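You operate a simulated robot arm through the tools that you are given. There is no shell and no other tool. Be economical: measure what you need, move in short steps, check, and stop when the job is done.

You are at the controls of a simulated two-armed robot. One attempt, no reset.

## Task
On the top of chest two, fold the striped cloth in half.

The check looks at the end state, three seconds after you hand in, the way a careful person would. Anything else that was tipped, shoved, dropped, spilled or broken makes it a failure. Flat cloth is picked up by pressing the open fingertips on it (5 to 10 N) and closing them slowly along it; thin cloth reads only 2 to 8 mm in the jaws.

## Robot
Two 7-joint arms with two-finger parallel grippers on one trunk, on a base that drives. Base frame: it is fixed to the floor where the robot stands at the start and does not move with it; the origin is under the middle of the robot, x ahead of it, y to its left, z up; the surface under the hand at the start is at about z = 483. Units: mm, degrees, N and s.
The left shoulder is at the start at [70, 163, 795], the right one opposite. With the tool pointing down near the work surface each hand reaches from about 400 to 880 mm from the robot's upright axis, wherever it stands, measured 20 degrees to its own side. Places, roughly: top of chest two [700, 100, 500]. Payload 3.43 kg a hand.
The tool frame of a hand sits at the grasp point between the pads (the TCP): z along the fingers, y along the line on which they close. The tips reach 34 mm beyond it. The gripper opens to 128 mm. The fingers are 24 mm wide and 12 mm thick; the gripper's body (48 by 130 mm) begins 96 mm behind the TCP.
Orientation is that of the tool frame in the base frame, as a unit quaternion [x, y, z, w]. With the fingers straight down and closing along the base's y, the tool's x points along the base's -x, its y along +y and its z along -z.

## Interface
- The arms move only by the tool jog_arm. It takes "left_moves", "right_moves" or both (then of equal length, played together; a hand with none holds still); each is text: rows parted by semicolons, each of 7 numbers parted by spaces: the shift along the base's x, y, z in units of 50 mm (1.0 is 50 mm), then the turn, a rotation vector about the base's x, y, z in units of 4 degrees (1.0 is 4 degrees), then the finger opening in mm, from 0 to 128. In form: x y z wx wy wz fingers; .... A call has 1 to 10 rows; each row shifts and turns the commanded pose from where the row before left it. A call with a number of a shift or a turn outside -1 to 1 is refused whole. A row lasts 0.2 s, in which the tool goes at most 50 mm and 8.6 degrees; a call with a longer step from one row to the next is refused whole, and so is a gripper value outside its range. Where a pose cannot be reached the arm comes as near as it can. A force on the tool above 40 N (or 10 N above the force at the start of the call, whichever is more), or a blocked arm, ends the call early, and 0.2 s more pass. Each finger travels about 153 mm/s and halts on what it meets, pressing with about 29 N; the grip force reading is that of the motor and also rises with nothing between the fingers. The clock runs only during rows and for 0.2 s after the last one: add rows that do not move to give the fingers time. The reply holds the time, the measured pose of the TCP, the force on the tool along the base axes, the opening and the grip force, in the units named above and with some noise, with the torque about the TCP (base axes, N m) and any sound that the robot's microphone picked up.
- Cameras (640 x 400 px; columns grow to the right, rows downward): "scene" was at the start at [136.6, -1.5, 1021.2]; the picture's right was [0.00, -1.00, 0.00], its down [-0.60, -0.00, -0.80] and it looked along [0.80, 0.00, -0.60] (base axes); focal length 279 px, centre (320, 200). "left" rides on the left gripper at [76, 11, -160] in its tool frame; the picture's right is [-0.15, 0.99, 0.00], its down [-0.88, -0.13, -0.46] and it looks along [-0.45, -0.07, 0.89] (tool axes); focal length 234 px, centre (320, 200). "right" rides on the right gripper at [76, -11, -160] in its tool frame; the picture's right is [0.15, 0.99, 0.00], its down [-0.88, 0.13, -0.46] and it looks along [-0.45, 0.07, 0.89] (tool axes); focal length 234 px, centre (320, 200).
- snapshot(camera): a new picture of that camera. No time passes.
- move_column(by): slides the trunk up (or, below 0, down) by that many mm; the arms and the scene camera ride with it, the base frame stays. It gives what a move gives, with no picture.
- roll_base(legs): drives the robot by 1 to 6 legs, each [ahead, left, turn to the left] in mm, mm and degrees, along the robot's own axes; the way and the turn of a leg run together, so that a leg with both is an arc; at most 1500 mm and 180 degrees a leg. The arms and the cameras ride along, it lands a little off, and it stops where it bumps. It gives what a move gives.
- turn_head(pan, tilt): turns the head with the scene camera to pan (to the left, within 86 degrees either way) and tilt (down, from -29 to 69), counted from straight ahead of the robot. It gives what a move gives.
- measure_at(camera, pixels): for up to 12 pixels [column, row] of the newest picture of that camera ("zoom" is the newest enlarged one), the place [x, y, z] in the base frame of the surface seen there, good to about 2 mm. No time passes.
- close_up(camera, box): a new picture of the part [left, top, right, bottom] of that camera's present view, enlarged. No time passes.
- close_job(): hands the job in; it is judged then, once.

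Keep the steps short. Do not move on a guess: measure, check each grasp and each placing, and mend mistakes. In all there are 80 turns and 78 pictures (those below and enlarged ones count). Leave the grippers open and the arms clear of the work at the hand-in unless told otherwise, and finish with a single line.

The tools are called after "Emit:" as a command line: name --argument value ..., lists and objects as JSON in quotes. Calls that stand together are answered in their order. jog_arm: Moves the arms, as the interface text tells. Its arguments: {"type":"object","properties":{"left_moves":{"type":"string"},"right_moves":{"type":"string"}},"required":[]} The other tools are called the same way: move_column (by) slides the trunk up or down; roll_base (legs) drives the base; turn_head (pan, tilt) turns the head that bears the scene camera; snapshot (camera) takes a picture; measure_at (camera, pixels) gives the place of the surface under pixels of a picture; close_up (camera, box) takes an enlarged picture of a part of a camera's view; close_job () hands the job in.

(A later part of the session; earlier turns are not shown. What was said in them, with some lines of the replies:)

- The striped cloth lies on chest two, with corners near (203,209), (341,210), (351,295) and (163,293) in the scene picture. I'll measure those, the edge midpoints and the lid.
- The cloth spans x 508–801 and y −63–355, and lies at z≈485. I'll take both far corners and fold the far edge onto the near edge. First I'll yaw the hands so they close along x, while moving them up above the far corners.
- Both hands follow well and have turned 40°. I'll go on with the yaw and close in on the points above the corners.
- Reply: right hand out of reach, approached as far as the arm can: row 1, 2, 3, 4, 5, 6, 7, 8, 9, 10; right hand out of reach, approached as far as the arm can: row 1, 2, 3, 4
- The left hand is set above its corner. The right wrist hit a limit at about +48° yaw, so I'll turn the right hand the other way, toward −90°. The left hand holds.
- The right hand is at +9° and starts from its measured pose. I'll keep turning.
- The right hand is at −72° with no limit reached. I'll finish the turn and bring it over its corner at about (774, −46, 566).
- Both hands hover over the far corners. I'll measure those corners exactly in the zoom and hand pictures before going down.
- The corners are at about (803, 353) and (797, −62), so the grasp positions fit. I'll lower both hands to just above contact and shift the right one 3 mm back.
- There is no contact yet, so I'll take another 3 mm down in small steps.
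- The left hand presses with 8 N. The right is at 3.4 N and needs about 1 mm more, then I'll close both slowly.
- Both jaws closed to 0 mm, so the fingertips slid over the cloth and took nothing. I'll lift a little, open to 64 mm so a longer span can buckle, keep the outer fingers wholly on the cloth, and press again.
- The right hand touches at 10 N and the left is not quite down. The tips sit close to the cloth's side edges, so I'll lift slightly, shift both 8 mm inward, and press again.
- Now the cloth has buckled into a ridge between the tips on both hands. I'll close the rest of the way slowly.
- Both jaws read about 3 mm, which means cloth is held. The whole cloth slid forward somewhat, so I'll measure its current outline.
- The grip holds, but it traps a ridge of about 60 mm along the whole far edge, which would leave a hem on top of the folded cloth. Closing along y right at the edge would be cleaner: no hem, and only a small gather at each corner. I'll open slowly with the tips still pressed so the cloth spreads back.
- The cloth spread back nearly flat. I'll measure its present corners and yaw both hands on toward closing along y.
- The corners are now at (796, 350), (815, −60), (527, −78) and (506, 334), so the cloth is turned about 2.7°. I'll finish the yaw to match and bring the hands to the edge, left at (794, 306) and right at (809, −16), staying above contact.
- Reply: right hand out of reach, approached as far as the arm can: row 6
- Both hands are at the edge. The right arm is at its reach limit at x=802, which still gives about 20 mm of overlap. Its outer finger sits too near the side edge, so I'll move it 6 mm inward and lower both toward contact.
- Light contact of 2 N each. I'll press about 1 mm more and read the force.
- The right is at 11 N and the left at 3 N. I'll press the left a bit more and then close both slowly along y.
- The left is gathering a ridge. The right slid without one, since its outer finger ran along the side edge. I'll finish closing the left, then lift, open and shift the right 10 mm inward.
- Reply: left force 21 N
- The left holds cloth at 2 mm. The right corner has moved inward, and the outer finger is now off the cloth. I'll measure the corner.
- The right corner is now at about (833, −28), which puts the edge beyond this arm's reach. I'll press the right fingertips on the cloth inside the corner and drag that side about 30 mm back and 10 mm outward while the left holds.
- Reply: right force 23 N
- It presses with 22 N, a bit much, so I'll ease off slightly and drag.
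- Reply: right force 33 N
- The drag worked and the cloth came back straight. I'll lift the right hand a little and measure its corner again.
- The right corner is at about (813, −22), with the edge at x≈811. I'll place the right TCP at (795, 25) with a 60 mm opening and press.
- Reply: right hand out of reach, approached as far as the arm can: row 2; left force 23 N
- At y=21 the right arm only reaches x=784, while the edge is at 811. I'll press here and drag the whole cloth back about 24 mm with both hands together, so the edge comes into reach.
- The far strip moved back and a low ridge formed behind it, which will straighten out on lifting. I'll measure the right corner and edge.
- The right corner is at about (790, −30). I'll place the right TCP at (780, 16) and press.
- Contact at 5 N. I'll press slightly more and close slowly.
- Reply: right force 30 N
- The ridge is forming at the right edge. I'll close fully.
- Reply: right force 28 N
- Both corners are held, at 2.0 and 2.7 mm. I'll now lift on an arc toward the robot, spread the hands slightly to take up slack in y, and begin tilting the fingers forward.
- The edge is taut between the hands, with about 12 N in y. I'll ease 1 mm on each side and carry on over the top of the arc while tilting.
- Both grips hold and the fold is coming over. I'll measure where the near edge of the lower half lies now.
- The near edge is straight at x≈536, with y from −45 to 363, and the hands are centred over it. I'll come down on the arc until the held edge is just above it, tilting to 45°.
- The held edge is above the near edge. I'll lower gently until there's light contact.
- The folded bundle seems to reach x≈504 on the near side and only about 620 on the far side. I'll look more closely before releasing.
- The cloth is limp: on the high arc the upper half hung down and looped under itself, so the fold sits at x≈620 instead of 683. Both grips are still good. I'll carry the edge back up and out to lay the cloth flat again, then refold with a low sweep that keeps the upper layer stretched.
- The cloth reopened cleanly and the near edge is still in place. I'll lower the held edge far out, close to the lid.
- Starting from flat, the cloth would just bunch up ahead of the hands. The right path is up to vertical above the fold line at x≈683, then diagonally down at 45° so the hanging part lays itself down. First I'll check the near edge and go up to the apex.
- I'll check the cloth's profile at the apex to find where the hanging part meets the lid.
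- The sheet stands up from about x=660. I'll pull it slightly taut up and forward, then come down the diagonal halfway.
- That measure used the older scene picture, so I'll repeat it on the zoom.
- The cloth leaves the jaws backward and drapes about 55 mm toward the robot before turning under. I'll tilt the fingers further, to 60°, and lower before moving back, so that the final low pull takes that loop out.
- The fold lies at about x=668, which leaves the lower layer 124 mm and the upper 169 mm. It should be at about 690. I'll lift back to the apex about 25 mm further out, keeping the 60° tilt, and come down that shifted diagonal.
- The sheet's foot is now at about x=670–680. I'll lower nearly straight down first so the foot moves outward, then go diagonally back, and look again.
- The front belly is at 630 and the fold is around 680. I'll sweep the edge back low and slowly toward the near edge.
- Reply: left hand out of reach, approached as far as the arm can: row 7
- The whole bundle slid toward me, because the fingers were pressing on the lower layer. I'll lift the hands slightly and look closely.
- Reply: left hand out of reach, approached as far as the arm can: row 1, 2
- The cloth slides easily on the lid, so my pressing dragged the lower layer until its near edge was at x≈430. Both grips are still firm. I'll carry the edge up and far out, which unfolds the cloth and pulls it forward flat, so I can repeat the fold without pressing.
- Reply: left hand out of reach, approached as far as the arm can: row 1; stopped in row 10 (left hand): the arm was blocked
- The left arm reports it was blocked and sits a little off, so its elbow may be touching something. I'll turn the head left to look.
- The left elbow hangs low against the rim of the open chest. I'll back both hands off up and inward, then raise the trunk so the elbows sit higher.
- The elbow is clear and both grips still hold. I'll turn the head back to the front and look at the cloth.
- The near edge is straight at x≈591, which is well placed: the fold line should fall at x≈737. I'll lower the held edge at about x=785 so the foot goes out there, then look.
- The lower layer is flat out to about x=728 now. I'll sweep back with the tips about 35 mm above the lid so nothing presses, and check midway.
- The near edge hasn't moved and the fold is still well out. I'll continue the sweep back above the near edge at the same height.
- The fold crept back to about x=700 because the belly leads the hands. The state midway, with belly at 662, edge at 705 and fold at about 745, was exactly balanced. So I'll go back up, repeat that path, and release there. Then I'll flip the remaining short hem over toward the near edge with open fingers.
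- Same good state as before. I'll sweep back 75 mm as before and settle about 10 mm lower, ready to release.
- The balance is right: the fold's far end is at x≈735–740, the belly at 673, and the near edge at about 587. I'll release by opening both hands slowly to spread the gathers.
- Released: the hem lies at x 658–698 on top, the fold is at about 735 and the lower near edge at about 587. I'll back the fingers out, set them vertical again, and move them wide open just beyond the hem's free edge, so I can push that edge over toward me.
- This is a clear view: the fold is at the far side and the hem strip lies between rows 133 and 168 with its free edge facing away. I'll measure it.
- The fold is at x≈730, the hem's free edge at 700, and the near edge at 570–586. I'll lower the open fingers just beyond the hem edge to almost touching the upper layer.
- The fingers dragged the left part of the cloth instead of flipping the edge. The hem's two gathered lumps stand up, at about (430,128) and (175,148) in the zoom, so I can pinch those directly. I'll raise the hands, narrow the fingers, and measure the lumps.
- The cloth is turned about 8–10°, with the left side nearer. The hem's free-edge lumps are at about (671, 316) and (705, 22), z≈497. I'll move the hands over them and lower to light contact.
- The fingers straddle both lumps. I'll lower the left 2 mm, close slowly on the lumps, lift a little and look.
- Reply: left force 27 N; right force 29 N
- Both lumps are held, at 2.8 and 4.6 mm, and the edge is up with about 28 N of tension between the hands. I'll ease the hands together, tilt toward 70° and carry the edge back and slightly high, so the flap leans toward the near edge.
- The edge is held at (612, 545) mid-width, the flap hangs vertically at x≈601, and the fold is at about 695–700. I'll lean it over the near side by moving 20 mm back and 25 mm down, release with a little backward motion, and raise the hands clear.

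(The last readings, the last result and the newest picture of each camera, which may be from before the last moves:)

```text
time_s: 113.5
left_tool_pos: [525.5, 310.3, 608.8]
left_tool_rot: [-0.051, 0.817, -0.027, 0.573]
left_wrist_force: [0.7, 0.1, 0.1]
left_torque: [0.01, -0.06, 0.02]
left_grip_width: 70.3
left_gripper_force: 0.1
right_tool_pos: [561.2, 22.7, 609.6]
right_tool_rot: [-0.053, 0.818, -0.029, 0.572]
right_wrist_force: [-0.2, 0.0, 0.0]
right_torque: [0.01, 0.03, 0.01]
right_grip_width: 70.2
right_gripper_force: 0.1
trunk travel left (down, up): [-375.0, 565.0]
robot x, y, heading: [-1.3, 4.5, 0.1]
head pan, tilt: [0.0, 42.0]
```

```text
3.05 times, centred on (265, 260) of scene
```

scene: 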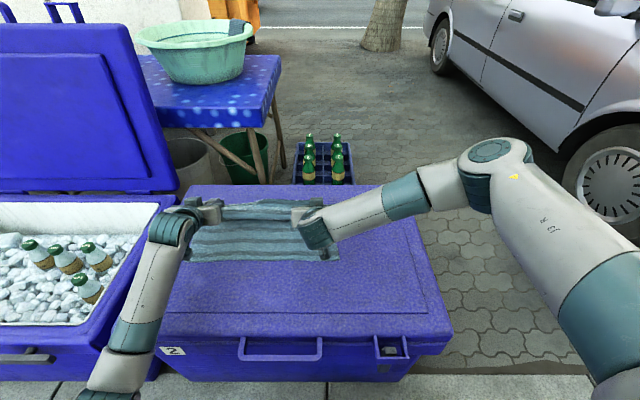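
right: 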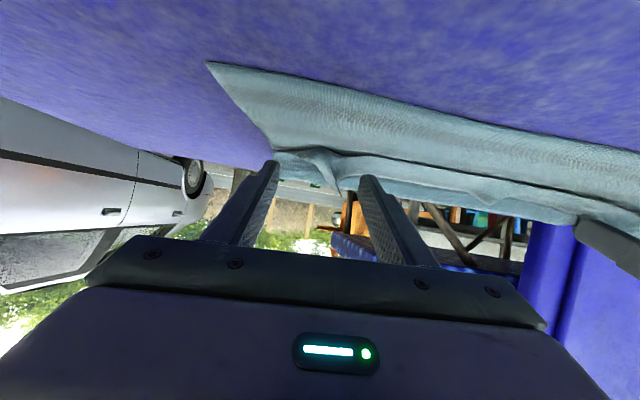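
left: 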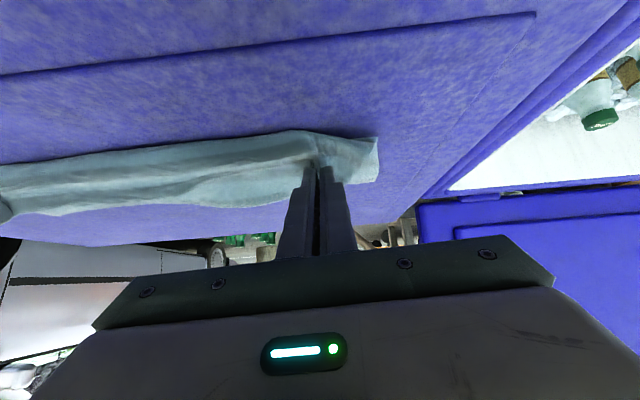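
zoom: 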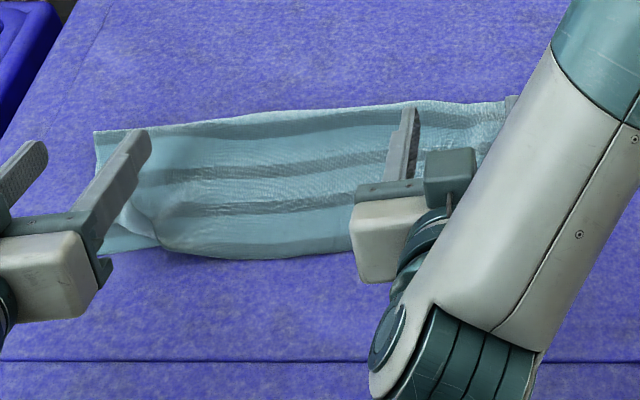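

The flap fell the right way, over the near edge. I'll raise both hands and move them outward to see everything.

Emit:
jog_arm --left_moves "0 0 0.8 0 0 0 70;0 0 0.8 0 0.5 0 70;0 0.2 0.6 0 1 0 70;0 0.3 0.5 0 1 0 70;0 0.3 0.3 0 1 0 70;0 0.3 0 0 1 0 70;0 0.3 0 0 1 0 70;0 0.3 0 0 1 0 70" --right_moves "0 0 0.8 0 0 0 70;0 -0.4 0.7 0 0.5 0 70;0 -0.7 0.5 0 1 0 70;0 -0.8 0.3 0 1 0 70;0 -0.9 0 0 1 0 70;0 -0.9 0 0 1 0 70;0 -0.9 0 0 1 0 70;0 -0.9 0 0 1 0 70"

Emit:
snapshot --camera "scene"

Emit:
close_up --camera "scene" --box '[170, 210, 360, 310]'

```text
time_s: 115.3
left_tool_pos: [562.6, 408.7, 737.0]
left_tool_rot: [-0.056, 0.925, -0.016, 0.374]
left_wrist_force: [-0.5, -0.1, -0.1]
left_torque: [0.02, -0.01, -0.01]
left_grip_width: 70.1
left_gripper_force: 0.1
left hand out of reach, approached as far as the arm can: row 1, 2, 3
right_tool_pos: [562.2, -251.6, 725.4]
right_tool_rot: [-0.059, 0.926, -0.016, 0.372]
right_wrist_force: [-0.8, 0.4, 0.4]
right_torque: [0.01, 0.03, 0.03]
right_grip_width: 69.9
right_gripper_force: 0.1
trunk travel left (down, up): [-375.0, 565.0]
robot x, y, heading: [-2.8, 1.7, 0.2]
head pan, tilt: [0.0, 42.0]
```

```text
9 pictures are left
```

scene: 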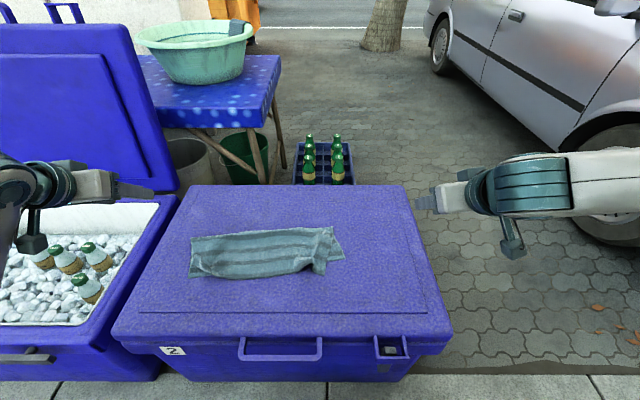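

```text
3.37 times, centred on (265, 260) of scene
```

zoom: 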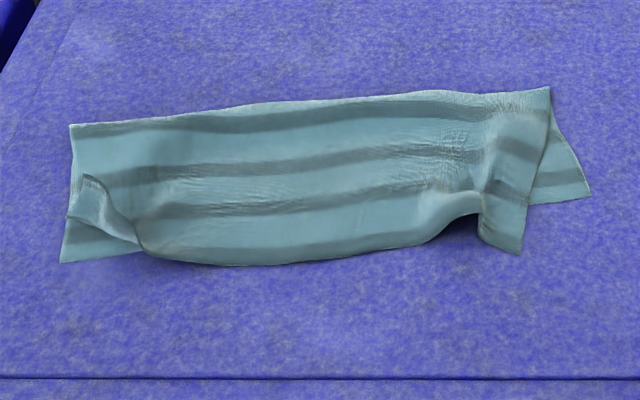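

The cloth is folded along its length, with the stripes layered. What remains is a small gathered ridge at the right near corner (483,210) and a curled left near corner (100,210). I'll measure both to smooth them.

Emit:
measure_at --camera "zoom" --pixels '[[483, 195], [480, 225], [515, 250], [588, 194], [510, 190], [450, 210], [92, 183], [72, 212], [115, 215], [136, 242], [64, 260], [300, 262]]'

```text
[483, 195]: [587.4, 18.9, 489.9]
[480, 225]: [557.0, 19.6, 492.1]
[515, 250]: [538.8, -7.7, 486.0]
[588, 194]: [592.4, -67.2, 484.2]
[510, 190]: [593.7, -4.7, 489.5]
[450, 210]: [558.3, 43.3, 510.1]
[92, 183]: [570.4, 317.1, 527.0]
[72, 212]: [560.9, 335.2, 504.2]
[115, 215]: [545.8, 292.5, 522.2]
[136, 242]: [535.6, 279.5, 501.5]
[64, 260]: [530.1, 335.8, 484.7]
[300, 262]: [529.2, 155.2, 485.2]
```

The right upper corner should go from about (538, −8) to the lower corner at (592, −67). The left corner curl stands up at about (560, 313). I'll set both hands vertical above these, lower over them with open fingers, and pinch the standing cloth.

Emit:
jog_arm --left_moves "-0.015 -0.19 0 0 1 0 60;-0.015 -0.19 0 0 1 0 60;-0.015 -0.19 0 0 1 0 60;-0.015 -0.19 0 0 1 0 60;-0.015 -0.19 0 0 1 0 60;-0.015 -0.19 0 0 1 0 60;-0.015 -0.19 0 0 1 0 60;-0.015 -0.19 0 0 1 0 60;-0.015 -0.19 0 0 1 0 60;-0.015 -0.19 0 0 1 0 60" --right_moves "-0.015 0.554 0 0 1 0 60;-0.015 0.554 0 0 1 0 60;-0.015 0.554 0 0 1 0 60;-0.015 0.554 0 0 1 0 60;-0.015 0.554 0 0 1 0 60;-0.015 0.554 0 0 1 0 60;-0.015 0.554 0 0 1 0 60;-0.015 0.554 0 0 1 0 60;-0.015 0.554 0 0 1 0 60;-0.015 0.554 0 0 1 0 60"

Emit:
jog_arm --left_moves "0 0 -0.85 0 0.9 0 60;0 0 -0.85 0 0 0 60;0 0 -0.85 0 0 0 60;0 0 -0.8 0 0 0 60;0 0 -0.6 0 0 0 60;0 0 -0.2 0 0 0 60;0 0 -0.04 0 0 0 60;0 0 0 0 0 0 60" --right_moves "0 0 -0.85 0 0.9 0 60;0 0 -0.85 0 0 0 60;0 0 -0.85 0 0 0 60;0 0 -0.8 0 0 0 60;0 0 -0.5 0 0 0 60;0 0 -0.15 0 0 0 60;0 0 -0.04 0 0 0 60;0 0 0 0 0 0 60"

Emit:
close_up --camera "scene" --box '[170, 210, 360, 310]'

```text
time_s: 117.5
left_tool_pos: [558.0, 311.8, 734.9]
left_tool_rot: [-0.057, 0.998, 0.003, 0.035]
left_wrist_force: [-0.2, 1.2, -0.1]
left_torque: [0.01, 0.0, 0.0]
left_grip_width: 59.7
left_gripper_force: 0.0
right_tool_pos: [554.7, 26.9, 724.2]
right_tool_rot: [-0.06, 0.998, 0.003, 0.033]
right_wrist_force: [0.1, 0.5, -0.2]
right_torque: [0.0, -0.03, -0.02]
right_grip_width: 60.1
right_gripper_force: 0.1
trunk travel left (down, up): [-375.0, 565.0]
robot x, y, heading: [0.6, 0.3, 0.0]
head pan, tilt: [0.0, 42.0]
```

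```text
time_s: 119.3
left_tool_pos: [556.8, 312.4, 527.3]
left_tool_rot: [-0.057, 0.998, 0.006, 0.004]
left_wrist_force: [0.4, -0.2, -0.3]
left_torque: [0.02, -0.01, -0.02]
left_grip_width: 60.1
left_gripper_force: 0.1
right_tool_pos: [552.8, 26.8, 524.2]
right_tool_rot: [-0.06, 0.998, 0.005, 0.002]
right_wrist_force: [0.1, 0.1, 0.0]
right_torque: [0.0, -0.04, -0.01]
right_grip_width: 59.9
right_gripper_force: 0.1
trunk travel left (down, up): [-375.0, 565.0]
robot x, y, heading: [-0.4, 1.8, -0.1]
head pan, tilt: [0.0, 42.0]
```

```text
3.37 times, centred on (265, 260) of scene
5 turns are left
```

zoom: 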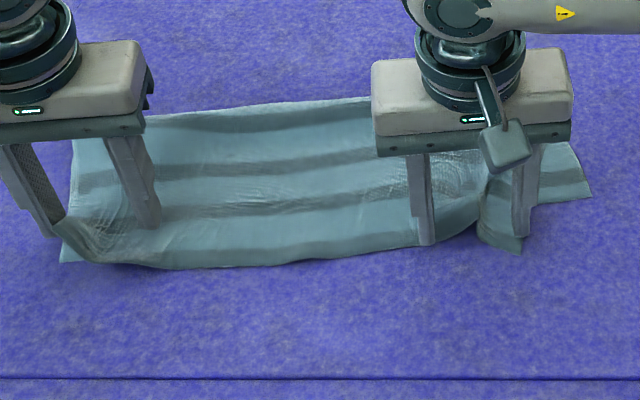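

Both hands straddle the standing cloth. I'll pinch, lift about 12 mm, move the right corner 45 mm out and 48 mm right, and the left 15 mm in and 25 mm left. Then I'll set down, open slowly, lift and look.

Emit:
jog_arm --left_moves "0 0 -0.06 0 0 0 52;0 0 0 0 0 0 42;0 0 0 0 0 0 32;0 0 0 0 0 0 22;0 0 0 0 0 0 12;0 0 0 0 0 0 4;0 0 0 0 0 0 0;0 0 0 0 0 0 0;0 0 0.25 0 0 0 0" --right_moves "0 0 0 0 0 0 52;0 0 0 0 0 0 42;0 0 0 0 0 0 32;0 0 0 0 0 0 22;0 0 0 0 0 0 12;0 0 0 0 0 0 4;0 0 0 0 0 0 0;0 0 0 0 0 0 0;0 0 0.3 0 0 0 0"

Emit:
jog_arm --left_moves "-0.1 0.15 0 0 0 0 0;-0.1 0.15 0 0 0 0 0;-0.1 0.2 0 0 0 0 0;0 0 -0.25 0 0 0 0;0 0 0 0 0 0 0;0 0 0 0 0 0 12;0 0 0 0 0 0 28;0 0 0 0 0 0 46;0 0 0 0 0 0 64;0 0 0.2 0 0 0 64" --right_moves "0.3 -0.32 0 0 0 0 0;0.3 -0.32 0 0 0 0 0;0.3 -0.32 0 0 0 0 0;0 0 -0.28 0 0 0 0;0 0 0 0 0 0 0;0 0 0 0 0 0 12;0 0 0 0 0 0 28;0 0 0 0 0 0 46;0 0 0 0 0 0 64;0 0 0.2 0 0 0 64"

Emit:
jog_arm --left_moves "0 0 0.6 0 0 0 64;0 0 0.9 0 0 0 64;0 0.2 0.9 0 0 0 64;0 0.6 0.7 0 0 0 64;0 0.6 0.5 0 0 0 64;0 0.6 0 0 0 0 64" --right_moves "0 0 0.6 0 0 0 64;0 0 0.9 0 0 0 64;0 -0.2 0.9 0 0 0 64;0 -0.7 0.6 0 0 0 64;0 -0.9 0.3 0 0 0 64;0 -0.9 0 0 0 0 64"

Emit:
close_up --camera "scene" --box '[170, 210, 360, 310]'

```text
time_s: 121.3
left_tool_pos: [556.0, 312.6, 535.8]
left_tool_rot: [-0.057, 0.998, 0.007, 0.003]
left_wrist_force: [0.2, 0.4, 0.0]
left_torque: [-0.01, -0.01, 0.01]
left_grip_width: 2.1
left_gripper_force: 29.0
right_tool_pos: [553.6, 25.8, 538.8]
right_tool_rot: [-0.06, 0.998, 0.006, 0.003]
right_wrist_force: [0.0, 0.2, 0.2]
right_torque: [0.02, -0.03, -0.02]
right_grip_width: 2.7
right_gripper_force: 29.3
trunk travel left (down, up): [-375.0, 565.0]
robot x, y, heading: [-4.3, -0.5, 0.2]
head pan, tilt: [0.0, 42.0]
```

```text
time_s: 122.1
left_tool_pos: [546.4, 322.6, 537.3]
left_tool_rot: [-0.051, 0.999, -0.007, 0.006]
left_wrist_force: [4.7, -27.7, -0.5]
left_torque: [-0.91, -0.18, 0.44]
left_grip_width: 4.2
left_gripper_force: 29.4
right_tool_pos: [587.2, -1.1, 539.4]
right_tool_rot: [-0.068, 0.998, 0.017, 0.002]
right_wrist_force: [-5.0, 27.5, 0.2]
right_torque: [1.02, 0.17, 0.03]
right_grip_width: 2.7
right_gripper_force: 29.2
trunk travel left (down, up): [-375.0, 565.0]
robot x, y, heading: [3.4, -0.4, 0.0]
head pan, tilt: [0.0, 42.0]
stopped in row 3 (left hand): the force on the tool passed its limit at 45 N (the readings are from after the stop); the commanded pose is now the measured one
```

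```text
time_s: 123.5
left_tool_pos: [546.7, 426.9, 717.5]
left_tool_rot: [-0.054, 0.999, -0.001, 0.006]
left_wrist_force: [0.6, 0.2, 0.2]
left_torque: [-0.01, -0.01, -0.01]
left_grip_width: 63.7
left_gripper_force: 0.1
right_tool_pos: [585.9, -139.8, 704.5]
right_tool_rot: [-0.064, 0.998, 0.013, 0.003]
right_wrist_force: [-0.5, -0.3, -0.3]
right_torque: [0.03, -0.03, 0.04]
right_grip_width: 64.2
right_gripper_force: 0.1
trunk travel left (down, up): [-375.0, 565.0]
robot x, y, heading: [-1.0, 0.7, 0.5]
head pan, tilt: [0.0, 42.0]
```

```text
3.37 times, centred on (265, 260) of scene
4 turns are left
```

zoom: 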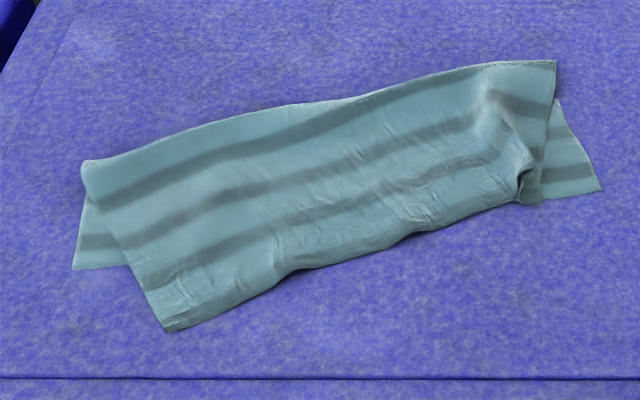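

The pull made the upper layer swing: its left near corner (165,330) overhangs, and its right near corner (530,200) is short of the lower corner (600,190). I'll measure these points and then re-place the upper left corner.

Emit:
measure_at --camera "zoom" --pixels '[[170, 326], [200, 300], [75, 265], [88, 164], [300, 266], [528, 195], [598, 188], [552, 66], [500, 195], [400, 235], [130, 262], [520, 165]]'

```text
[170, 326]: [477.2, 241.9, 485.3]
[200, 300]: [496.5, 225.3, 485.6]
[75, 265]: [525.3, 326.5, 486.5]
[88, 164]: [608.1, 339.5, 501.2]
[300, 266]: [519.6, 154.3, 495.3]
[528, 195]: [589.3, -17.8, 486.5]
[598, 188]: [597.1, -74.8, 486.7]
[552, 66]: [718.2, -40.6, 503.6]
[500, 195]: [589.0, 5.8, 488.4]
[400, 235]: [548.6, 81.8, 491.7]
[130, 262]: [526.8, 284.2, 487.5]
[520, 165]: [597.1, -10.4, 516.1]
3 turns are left
```

Three turns are left. I'll pinch the overhanging single layer near the upper left corner at (508, 225) and the standing right ridge at (592, −6). I'll lift both a little and carry the left (+45, +70) and the right (+5, −25) toward the lower corners, then set down, open and retreat.

Emit:
jog_arm --left_moves "-0.156 -0.81 0 0 0 0 52;-0.156 -0.81 0 0 0 0 52;-0.156 -0.81 0 0 0 0 52;-0.156 -0.81 0 0 0 0 52;-0.156 -0.81 0 0 0 0 52;0 0 -0.9 0 0 0 52;0 0 -0.9 0 0 0 52;0 0 -0.9 0 0 0 52;0 0 -0.9 0 0 0 52;0 0 0 0 0 0 52" --right_moves "0.024 0.536 0 0 0 0 60;0.024 0.536 0 0 0 0 60;0.024 0.536 0 0 0 0 60;0.024 0.536 0 0 0 0 60;0.024 0.536 0 0 0 0 60;0 0 -0.85 0 0 0 60;0 0 -0.85 0 0 0 60;0 0 -0.85 0 0 0 60;0 0 -0.85 0 0 0 60;0 0 0 0 0 0 60"

Emit:
jog_arm --left_moves "0 0 -0.28 0 0 0 52;0 0 -0.06 0 0 0 52;0 0 -0.03 0 0 0 52;0 0 -0.02 0 0 0 52;0 0 0 0 0 0 52" --right_moves "0 0 -0.15 0 0 0 60;0 0 -0.02 0 0 0 60;0 0 0 0 0 0 60;0 0 0 0 0 0 60;0 0 0 0 0 0 60"

Emit:
jog_arm --left_moves "0 0 0 0 0 0 47;0 0 0 0 0 0 42;0 0 0 0 0 0 36;0 0 0 0 0 0 30;0 0 0 0 0 0 24;0 0 0 0 0 0 17;0 0 0 0 0 0 10;0 0 0 0 0 0 3;0 0 0 0 0 0 0;0 0 0 0 0 0 0" --right_moves "0 0 0 0 0 0 54;0 0 0 0 0 0 48;0 0 0 0 0 0 42;0 0 0 0 0 0 35;0 0 0 0 0 0 28;0 0 0 0 0 0 20;0 0 0 0 0 0 12;0 0 0 0 0 0 4;0 0 0 0 0 0 0;0 0 0 0 0 0 0"

Emit:
jog_arm --left_moves "0 0 0.35 0 0 0 0;0.18 0.28 0 0 0 0 0;0.18 0.28 0 0 0 0 0;0.18 0.28 0 0 0 0 0;0.18 0.28 0 0 0 0 0;0.18 0.28 0 0 0 0 0;0 0 0 0 0 0 0" --right_moves "0 0 0.3 0 0 0 0;0.02 -0.1 0 0 0 0 0;0.02 -0.1 0 0 0 0 0;0.02 -0.1 0 0 0 0 0;0.02 -0.1 0 0 0 0 0;0.02 -0.1 0 0 0 0 0;0 0 0 0 0 0 0"

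Emit:
jog_arm --left_moves "0 0 -0.25 0 0 0 0;0 0 0 0 0 0 0;0 0 0 0 0 0 12;0 0 0 0 0 0 26;0 0 0 0 0 0 40;0 0 0 0 0 0 54;0 0 0.2 0 0 0 54;0 0 0.6 0 0 0 54;0 0 0.9 0 0 0 54;0 0 0.9 0 0 0 54" --right_moves "0 0 -0.27 0 0 0 0;0 0 0 0 0 0 0;0 0 0 0 0 0 12;0 0 0 0 0 0 26;0 0 0 0 0 0 40;0 0 0 0 0 0 54;0 0 0.2 0 0 0 54;0 0 0.6 0 0 0 54;0 0 0.9 0 0 0 54;0 0 0.9 0 0 0 54"

Emit:
jog_arm --left_moves "0 0.3 0.5 0 0 0 64;0 0.6 0.5 0 0 0 64;0 0.6 0.2 0 0 0 64;0 0.5 0 0 0 0 64" --right_moves "0 -0.7 0.6 0 0 0 64;0 -0.8 0.4 0 0 0 64;0 -0.9 0 0 0 0 64;0 -0.9 0 0 0 0 64"

Emit:
close_up --camera "scene" --box '[170, 210, 360, 310]'

```text
time_s: 125.7
left_tool_pos: [507.9, 226.1, 535.7]
left_tool_rot: [-0.053, 0.999, -0.001, 0.005]
left_wrist_force: [0.8, 0.6, 0.3]
left_torque: [0.01, 0.02, 0.0]
left_grip_width: 51.6
left_gripper_force: 0.0
right_tool_pos: [592.3, -6.3, 532.4]
right_tool_rot: [-0.065, 0.998, 0.014, 0.002]
right_wrist_force: [0.1, -0.4, 0.0]
right_torque: [-0.02, 0.02, 0.0]
right_grip_width: 60.1
right_gripper_force: 0.0
trunk travel left (down, up): [-375.0, 565.0]
robot x, y, heading: [4.5, 7.1, 0.0]
head pan, tilt: [0.0, 42.0]
```

```text
time_s: 126.9
left_tool_pos: [506.6, 224.4, 519.9]
left_tool_rot: [-0.053, 0.999, -0.002, 0.007]
left_wrist_force: [1.2, 3.0, 19.5]
left_torque: [0.48, 0.13, -0.06]
left_grip_width: 52.8
left_gripper_force: 0.4
right_tool_pos: [593.2, -7.1, 524.9]
right_tool_rot: [-0.065, 0.998, 0.013, 0.003]
right_wrist_force: [-0.4, -0.7, 0.6]
right_torque: [0.0, 0.0, 0.0]
right_grip_width: 60.1
right_gripper_force: 0.1
trunk travel left (down, up): [-375.0, 565.0]
robot x, y, heading: [0.3, -1.4, -0.3]
head pan, tilt: [0.0, 42.0]
```

```text
time_s: 129.1
left_tool_pos: [506.1, 224.3, 519.1]
left_tool_rot: [-0.053, 0.999, -0.001, 0.007]
left_wrist_force: [3.0, -1.2, 27.2]
left_torque: [0.0, 0.01, -0.09]
left_grip_width: 2.5
left_gripper_force: 29.0
right_tool_pos: [592.0, -7.8, 525.0]
right_tool_rot: [-0.064, 0.998, 0.013, 0.002]
right_wrist_force: [0.5, 1.6, 2.2]
right_torque: [0.12, 0.02, 0.02]
right_grip_width: 3.2
right_gripper_force: 28.9
trunk travel left (down, up): [-375.0, 565.0]
robot x, y, heading: [1.9, 1.9, -0.0]
head pan, tilt: [0.0, 42.0]
```

```text
time_s: 130.1
left_tool_pos: [532.8, 254.6, 535.5]
left_tool_rot: [-0.046, 0.999, -0.012, 0.008]
left_wrist_force: [5.1, -21.2, -0.5]
left_torque: [-0.74, -0.17, -0.26]
left_grip_width: 2.5
left_gripper_force: 29.1
right_tool_pos: [593.0, -11.3, 542.7]
right_tool_rot: [-0.071, 0.997, 0.024, 0.001]
right_wrist_force: [-3.9, 20.7, -0.8]
right_torque: [0.75, 0.19, 0.27]
right_grip_width: 2.8
right_gripper_force: 29.3
trunk travel left (down, up): [-375.0, 565.0]
robot x, y, heading: [-0.9, 2.1, 0.2]
head pan, tilt: [0.0, 42.0]
stopped in row 5 (left hand): the force on the tool passed its limit at 44 N (the readings are from after the stop); the commanded pose is now the measured one
```

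```text
time_s: 132.3
left_tool_pos: [531.7, 259.4, 652.0]
left_tool_rot: [-0.05, 0.999, -0.008, 0.007]
left_wrist_force: [0.2, 0.2, 0.5]
left_torque: [-0.01, -0.03, -0.03]
left_grip_width: 54.1
left_gripper_force: 0.0
right_tool_pos: [594.2, -16.7, 658.7]
right_tool_rot: [-0.069, 0.997, 0.021, 0.002]
right_wrist_force: [0.3, -0.7, 0.6]
right_torque: [-0.03, -0.04, 0.03]
right_grip_width: 54.1
right_gripper_force: 0.1
trunk travel left (down, up): [-375.0, 565.0]
robot x, y, heading: [2.1, 1.1, 0.5]
head pan, tilt: [0.0, 42.0]
```

```text
time_s: 133.3
left_tool_pos: [532.6, 358.6, 710.0]
left_tool_rot: [-0.05, 0.999, -0.009, 0.007]
left_wrist_force: [-0.2, 0.1, -1.0]
left_torque: [0.01, 0.02, 0.01]
left_grip_width: 64.0
left_gripper_force: 0.2
right_tool_pos: [595.4, -180.2, 706.6]
right_tool_rot: [-0.07, 0.997, 0.02, 0.001]
right_wrist_force: [-0.3, 0.1, 0.6]
right_torque: [0.03, -0.03, 0.01]
right_grip_width: 63.8
right_gripper_force: 0.1
trunk travel left (down, up): [-375.0, 565.0]
robot x, y, heading: [2.0, -3.3, 0.3]
head pan, tilt: [0.0, 42.0]
```

```text
3.37 times, centred on (265, 260) of scene
2 turns are left
```

zoom: 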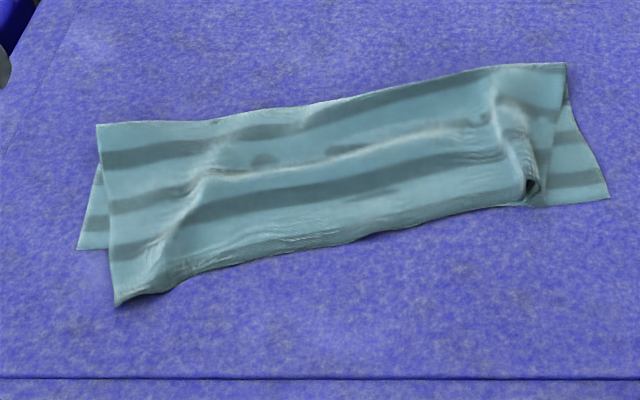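

The upper layer is much straighter: its left corner is still about 45 mm past the lower corner, and a small tube-shaped gather remains on the right. With my last action turn I'll pinch the left overhang and move it (+42, +20). Meanwhile the right fingers will straddle the gather and spread open to smooth it. Then both hands retreat.

Emit:
jog_arm --left_moves "-0.073 -0.513 0 0 0 0 52;-0.073 -0.513 0 0 0 0 52;-0.073 -0.513 0 0 0 0 52;-0.073 -0.513 0 0 0 0 52;0 0 -0.865 0 0 0 52;0 0 -0.865 0 0 0 52;0 0 -0.865 0 0 0 52;0 0 -0.865 0 0 0 52;0 0 0 0 0 0 52" --right_moves "0.01 0.83 0 0 0 0 36;0.01 0.83 0 0 0 0 36;0.01 0.83 0 0 0 0 36;0.01 0.83 0 0 0 0 36;0 0 -0.865 0 0 0 36;0 0 -0.865 0 0 0 36;0 0 -0.865 0 0 0 36;0 0 -0.865 0 0 0 36;0 0 0 0 0 0 36"

Emit:
jog_arm --left_moves "0 0 -0.28 0 0 0 52;0 0 -0.06 0 0 0 52;0 0 -0.03 0 0 0 52;0 0 0 0 0 0 52" --right_moves "0 0 -0.2 0 0 0 36;0 0 -0.04 0 0 0 36;0 0 -0.02 0 0 0 36;0 0 0 0 0 0 36"

Emit:
jog_arm --left_moves "0 0 0 0 0 0 47;0 0 0 0 0 0 42;0 0 0 0 0 0 36;0 0 0 0 0 0 30;0 0 0 0 0 0 24;0 0 0 0 0 0 17;0 0 0 0 0 0 10;0 0 0 0 0 0 3;0 0 0 0 0 0 0;0 0 0 0 0 0 0" --right_moves "0 0 0 0 0 0 42;0 0 0 0 0 0 48;0 0 0 0 0 0 54;0 0 0 0 0 0 60;0 0 0 0 0 0 66;0 0 0 0 0 0 72;0 0 0 0 0 0 78;0 0 0 0 0 0 84;0 0 0 0 0 0 88;0 0 0.2 0 0 0 88"

Emit:
jog_arm --left_moves "0 0 0.35 0 0 0 0;0.17 0.08 0 0 0 0 0;0.17 0.08 0 0 0 0 0;0.17 0.08 0 0 0 0 0;0.17 0.08 0 0 0 0 0;0.17 0.08 0 0 0 0 0;0 0 0 0 0 0 0" --right_moves "0 0 0.4 0 0 0 88;0 0 0.7 0 0 0 88;0 0 0.7 0 0 0 88;0 0 0.5 0 0 0 88;0 -0.4 0.5 0 0 0 88;0 -0.8 0.3 0 0 0 88;0 -0.9 0 0 0 0 88"

Emit:
jog_arm --left_moves "0 0 -0.25 0 0 0 0;0 0 0 0 0 0 0;0 0 0 0 0 0 12;0 0 0 0 0 0 26;0 0 0 0 0 0 40;0 0 0 0 0 0 54;0 0 0.2 0 0 0 54;0 0 0.6 0 0 0 54;0 0 0.9 0 0 0 54;0 0 0.9 0 0 0 64" --right_moves "0 -0.5 0 0 0 0 88;0 -0.5 0 0 0 0 88;0 0 0 0 0 0 88;0 0 0 0 0 0 88;0 0 0 0 0 0 88;0 0 0 0 0 0 88;0 0 0 0 0 0 88;0 0 0 0 0 0 88;0 0 0 0 0 0 88;0 0 0 0 0 0 88"

Emit:
jog_arm --left_moves "0 0.3 0.6 0 0 0 64;0 0.5 0.6 0 0 0 64;0 0.5 0.2 0 0 0 64"

Emit:
close_up --camera "scene" --box '[170, 210, 360, 310]'

```text
time_s: 135.3
left_tool_pos: [518.2, 252.0, 537.0]
left_tool_rot: [-0.049, 0.999, -0.008, 0.008]
left_wrist_force: [-0.1, -0.1, 0.2]
left_torque: [-0.04, 0.0, 0.0]
left_grip_width: 51.9
left_gripper_force: 0.0
right_tool_pos: [593.1, -15.1, 535.7]
right_tool_rot: [-0.069, 0.997, 0.02, 0.001]
right_wrist_force: [0.2, 0.0, 0.2]
right_torque: [-0.03, -0.01, 0.01]
right_grip_width: 36.3
right_gripper_force: 0.0
trunk travel left (down, up): [-375.0, 565.0]
robot x, y, heading: [-0.7, -0.3, 0.3]
head pan, tilt: [0.0, 42.0]
```

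```text
time_s: 136.3
left_tool_pos: [518.6, 255.0, 519.9]
left_tool_rot: [-0.048, 0.999, -0.009, 0.007]
left_wrist_force: [1.4, -0.6, 1.6]
left_torque: [0.03, 0.01, -0.03]
left_grip_width: 51.7
left_gripper_force: 0.1
right_tool_pos: [593.9, -14.4, 523.3]
right_tool_rot: [-0.068, 0.997, 0.019, 0.001]
right_wrist_force: [-0.1, 0.1, -0.4]
right_torque: [0.0, 0.0, 0.02]
right_grip_width: 36.2
right_gripper_force: 0.1
trunk travel left (down, up): [-375.0, 565.0]
robot x, y, heading: [-1.9, 2.9, 0.1]
head pan, tilt: [0.0, 42.0]
```

```text
time_s: 138.5
left_tool_pos: [519.5, 253.9, 519.6]
left_tool_rot: [-0.049, 0.999, -0.007, 0.006]
left_wrist_force: [-0.1, 0.9, 1.2]
left_torque: [0.02, -0.01, 0.01]
left_grip_width: 2.8
left_gripper_force: 28.5
right_tool_pos: [596.3, -14.2, 531.8]
right_tool_rot: [-0.069, 0.997, 0.02, 0.001]
right_wrist_force: [-0.2, 0.5, -0.1]
right_torque: [0.0, -0.02, 0.01]
right_grip_width: 87.9
right_gripper_force: 0.1
trunk travel left (down, up): [-375.0, 565.0]
robot x, y, heading: [2.0, 3.2, 0.1]
head pan, tilt: [0.0, 42.0]
```

```text
time_s: 140.1
left_tool_pos: [561.7, 274.9, 537.7]
left_tool_rot: [-0.049, 0.999, -0.009, 0.008]
left_wrist_force: [0.4, 0.7, -0.3]
left_torque: [0.05, -0.03, 0.0]
left_grip_width: 2.7
left_gripper_force: 29.1
right_tool_pos: [595.1, -119.8, 685.1]
right_tool_rot: [-0.069, 0.997, 0.021, 0.001]
right_wrist_force: [1.0, 0.8, -1.1]
right_torque: [0.03, 0.0, 0.02]
right_grip_width: 88.3
right_gripper_force: 0.1
trunk travel left (down, up): [-375.0, 565.0]
robot x, y, heading: [-2.0, 4.5, 0.2]
head pan, tilt: [0.0, 42.0]
```

```text
time_s: 142.3
left_tool_pos: [560.8, 275.2, 657.6]
left_tool_rot: [-0.049, 0.999, -0.008, 0.007]
left_wrist_force: [0.3, 0.1, -0.9]
left_torque: [0.03, 0.01, 0.01]
left_grip_width: 63.7
left_gripper_force: 0.1
right_tool_pos: [596.5, -169.1, 687.8]
right_tool_rot: [-0.069, 0.997, 0.02, 0.001]
right_wrist_force: [-0.1, 0.4, -0.8]
right_torque: [0.01, -0.02, 0.0]
right_grip_width: 87.9
right_gripper_force: 0.1
trunk travel left (down, up): [-375.0, 565.0]
robot x, y, heading: [-1.7, -0.5, 0.4]
head pan, tilt: [0.0, 42.0]
```

```text
time_s: 143.1
left_tool_pos: [561.9, 339.9, 724.9]
left_tool_rot: [-0.049, 0.999, -0.009, 0.006]
left_wrist_force: [-0.5, 0.2, -0.2]
left_torque: [-0.02, 0.02, -0.01]
left_grip_width: 64.1
left_gripper_force: 0.0
right_tool_pos: [595.5, -168.8, 686.7]
right_tool_rot: [-0.068, 0.997, 0.02, 0.001]
right_wrist_force: [-0.1, 0.4, -0.4]
right_torque: [0.02, 0.02, 0.0]
right_grip_width: 88.1
right_gripper_force: 0.1
trunk travel left (down, up): [-375.0, 565.0]
robot x, y, heading: [-0.8, 3.4, 0.2]
head pan, tilt: [0.0, 42.0]
```

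```text
3.37 times, centred on (265, 260) of scene
1 turns are left
```

zoom: 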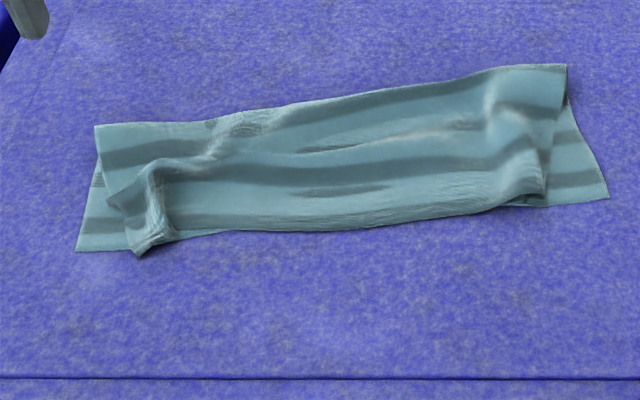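

The cloth is folded in two, and the near edges now lie nearly one over the other. Small gathers remain at both ends. The grippers are open and both arms are clear. This is my last turn, so I'm handing in.

Emit:
close_job

```text
The job is handed in.
```

The striped cloth on chest two is folded in half, but not neatly: both near corners are still gathered and the upper layer falls short of the lower one at both ends.
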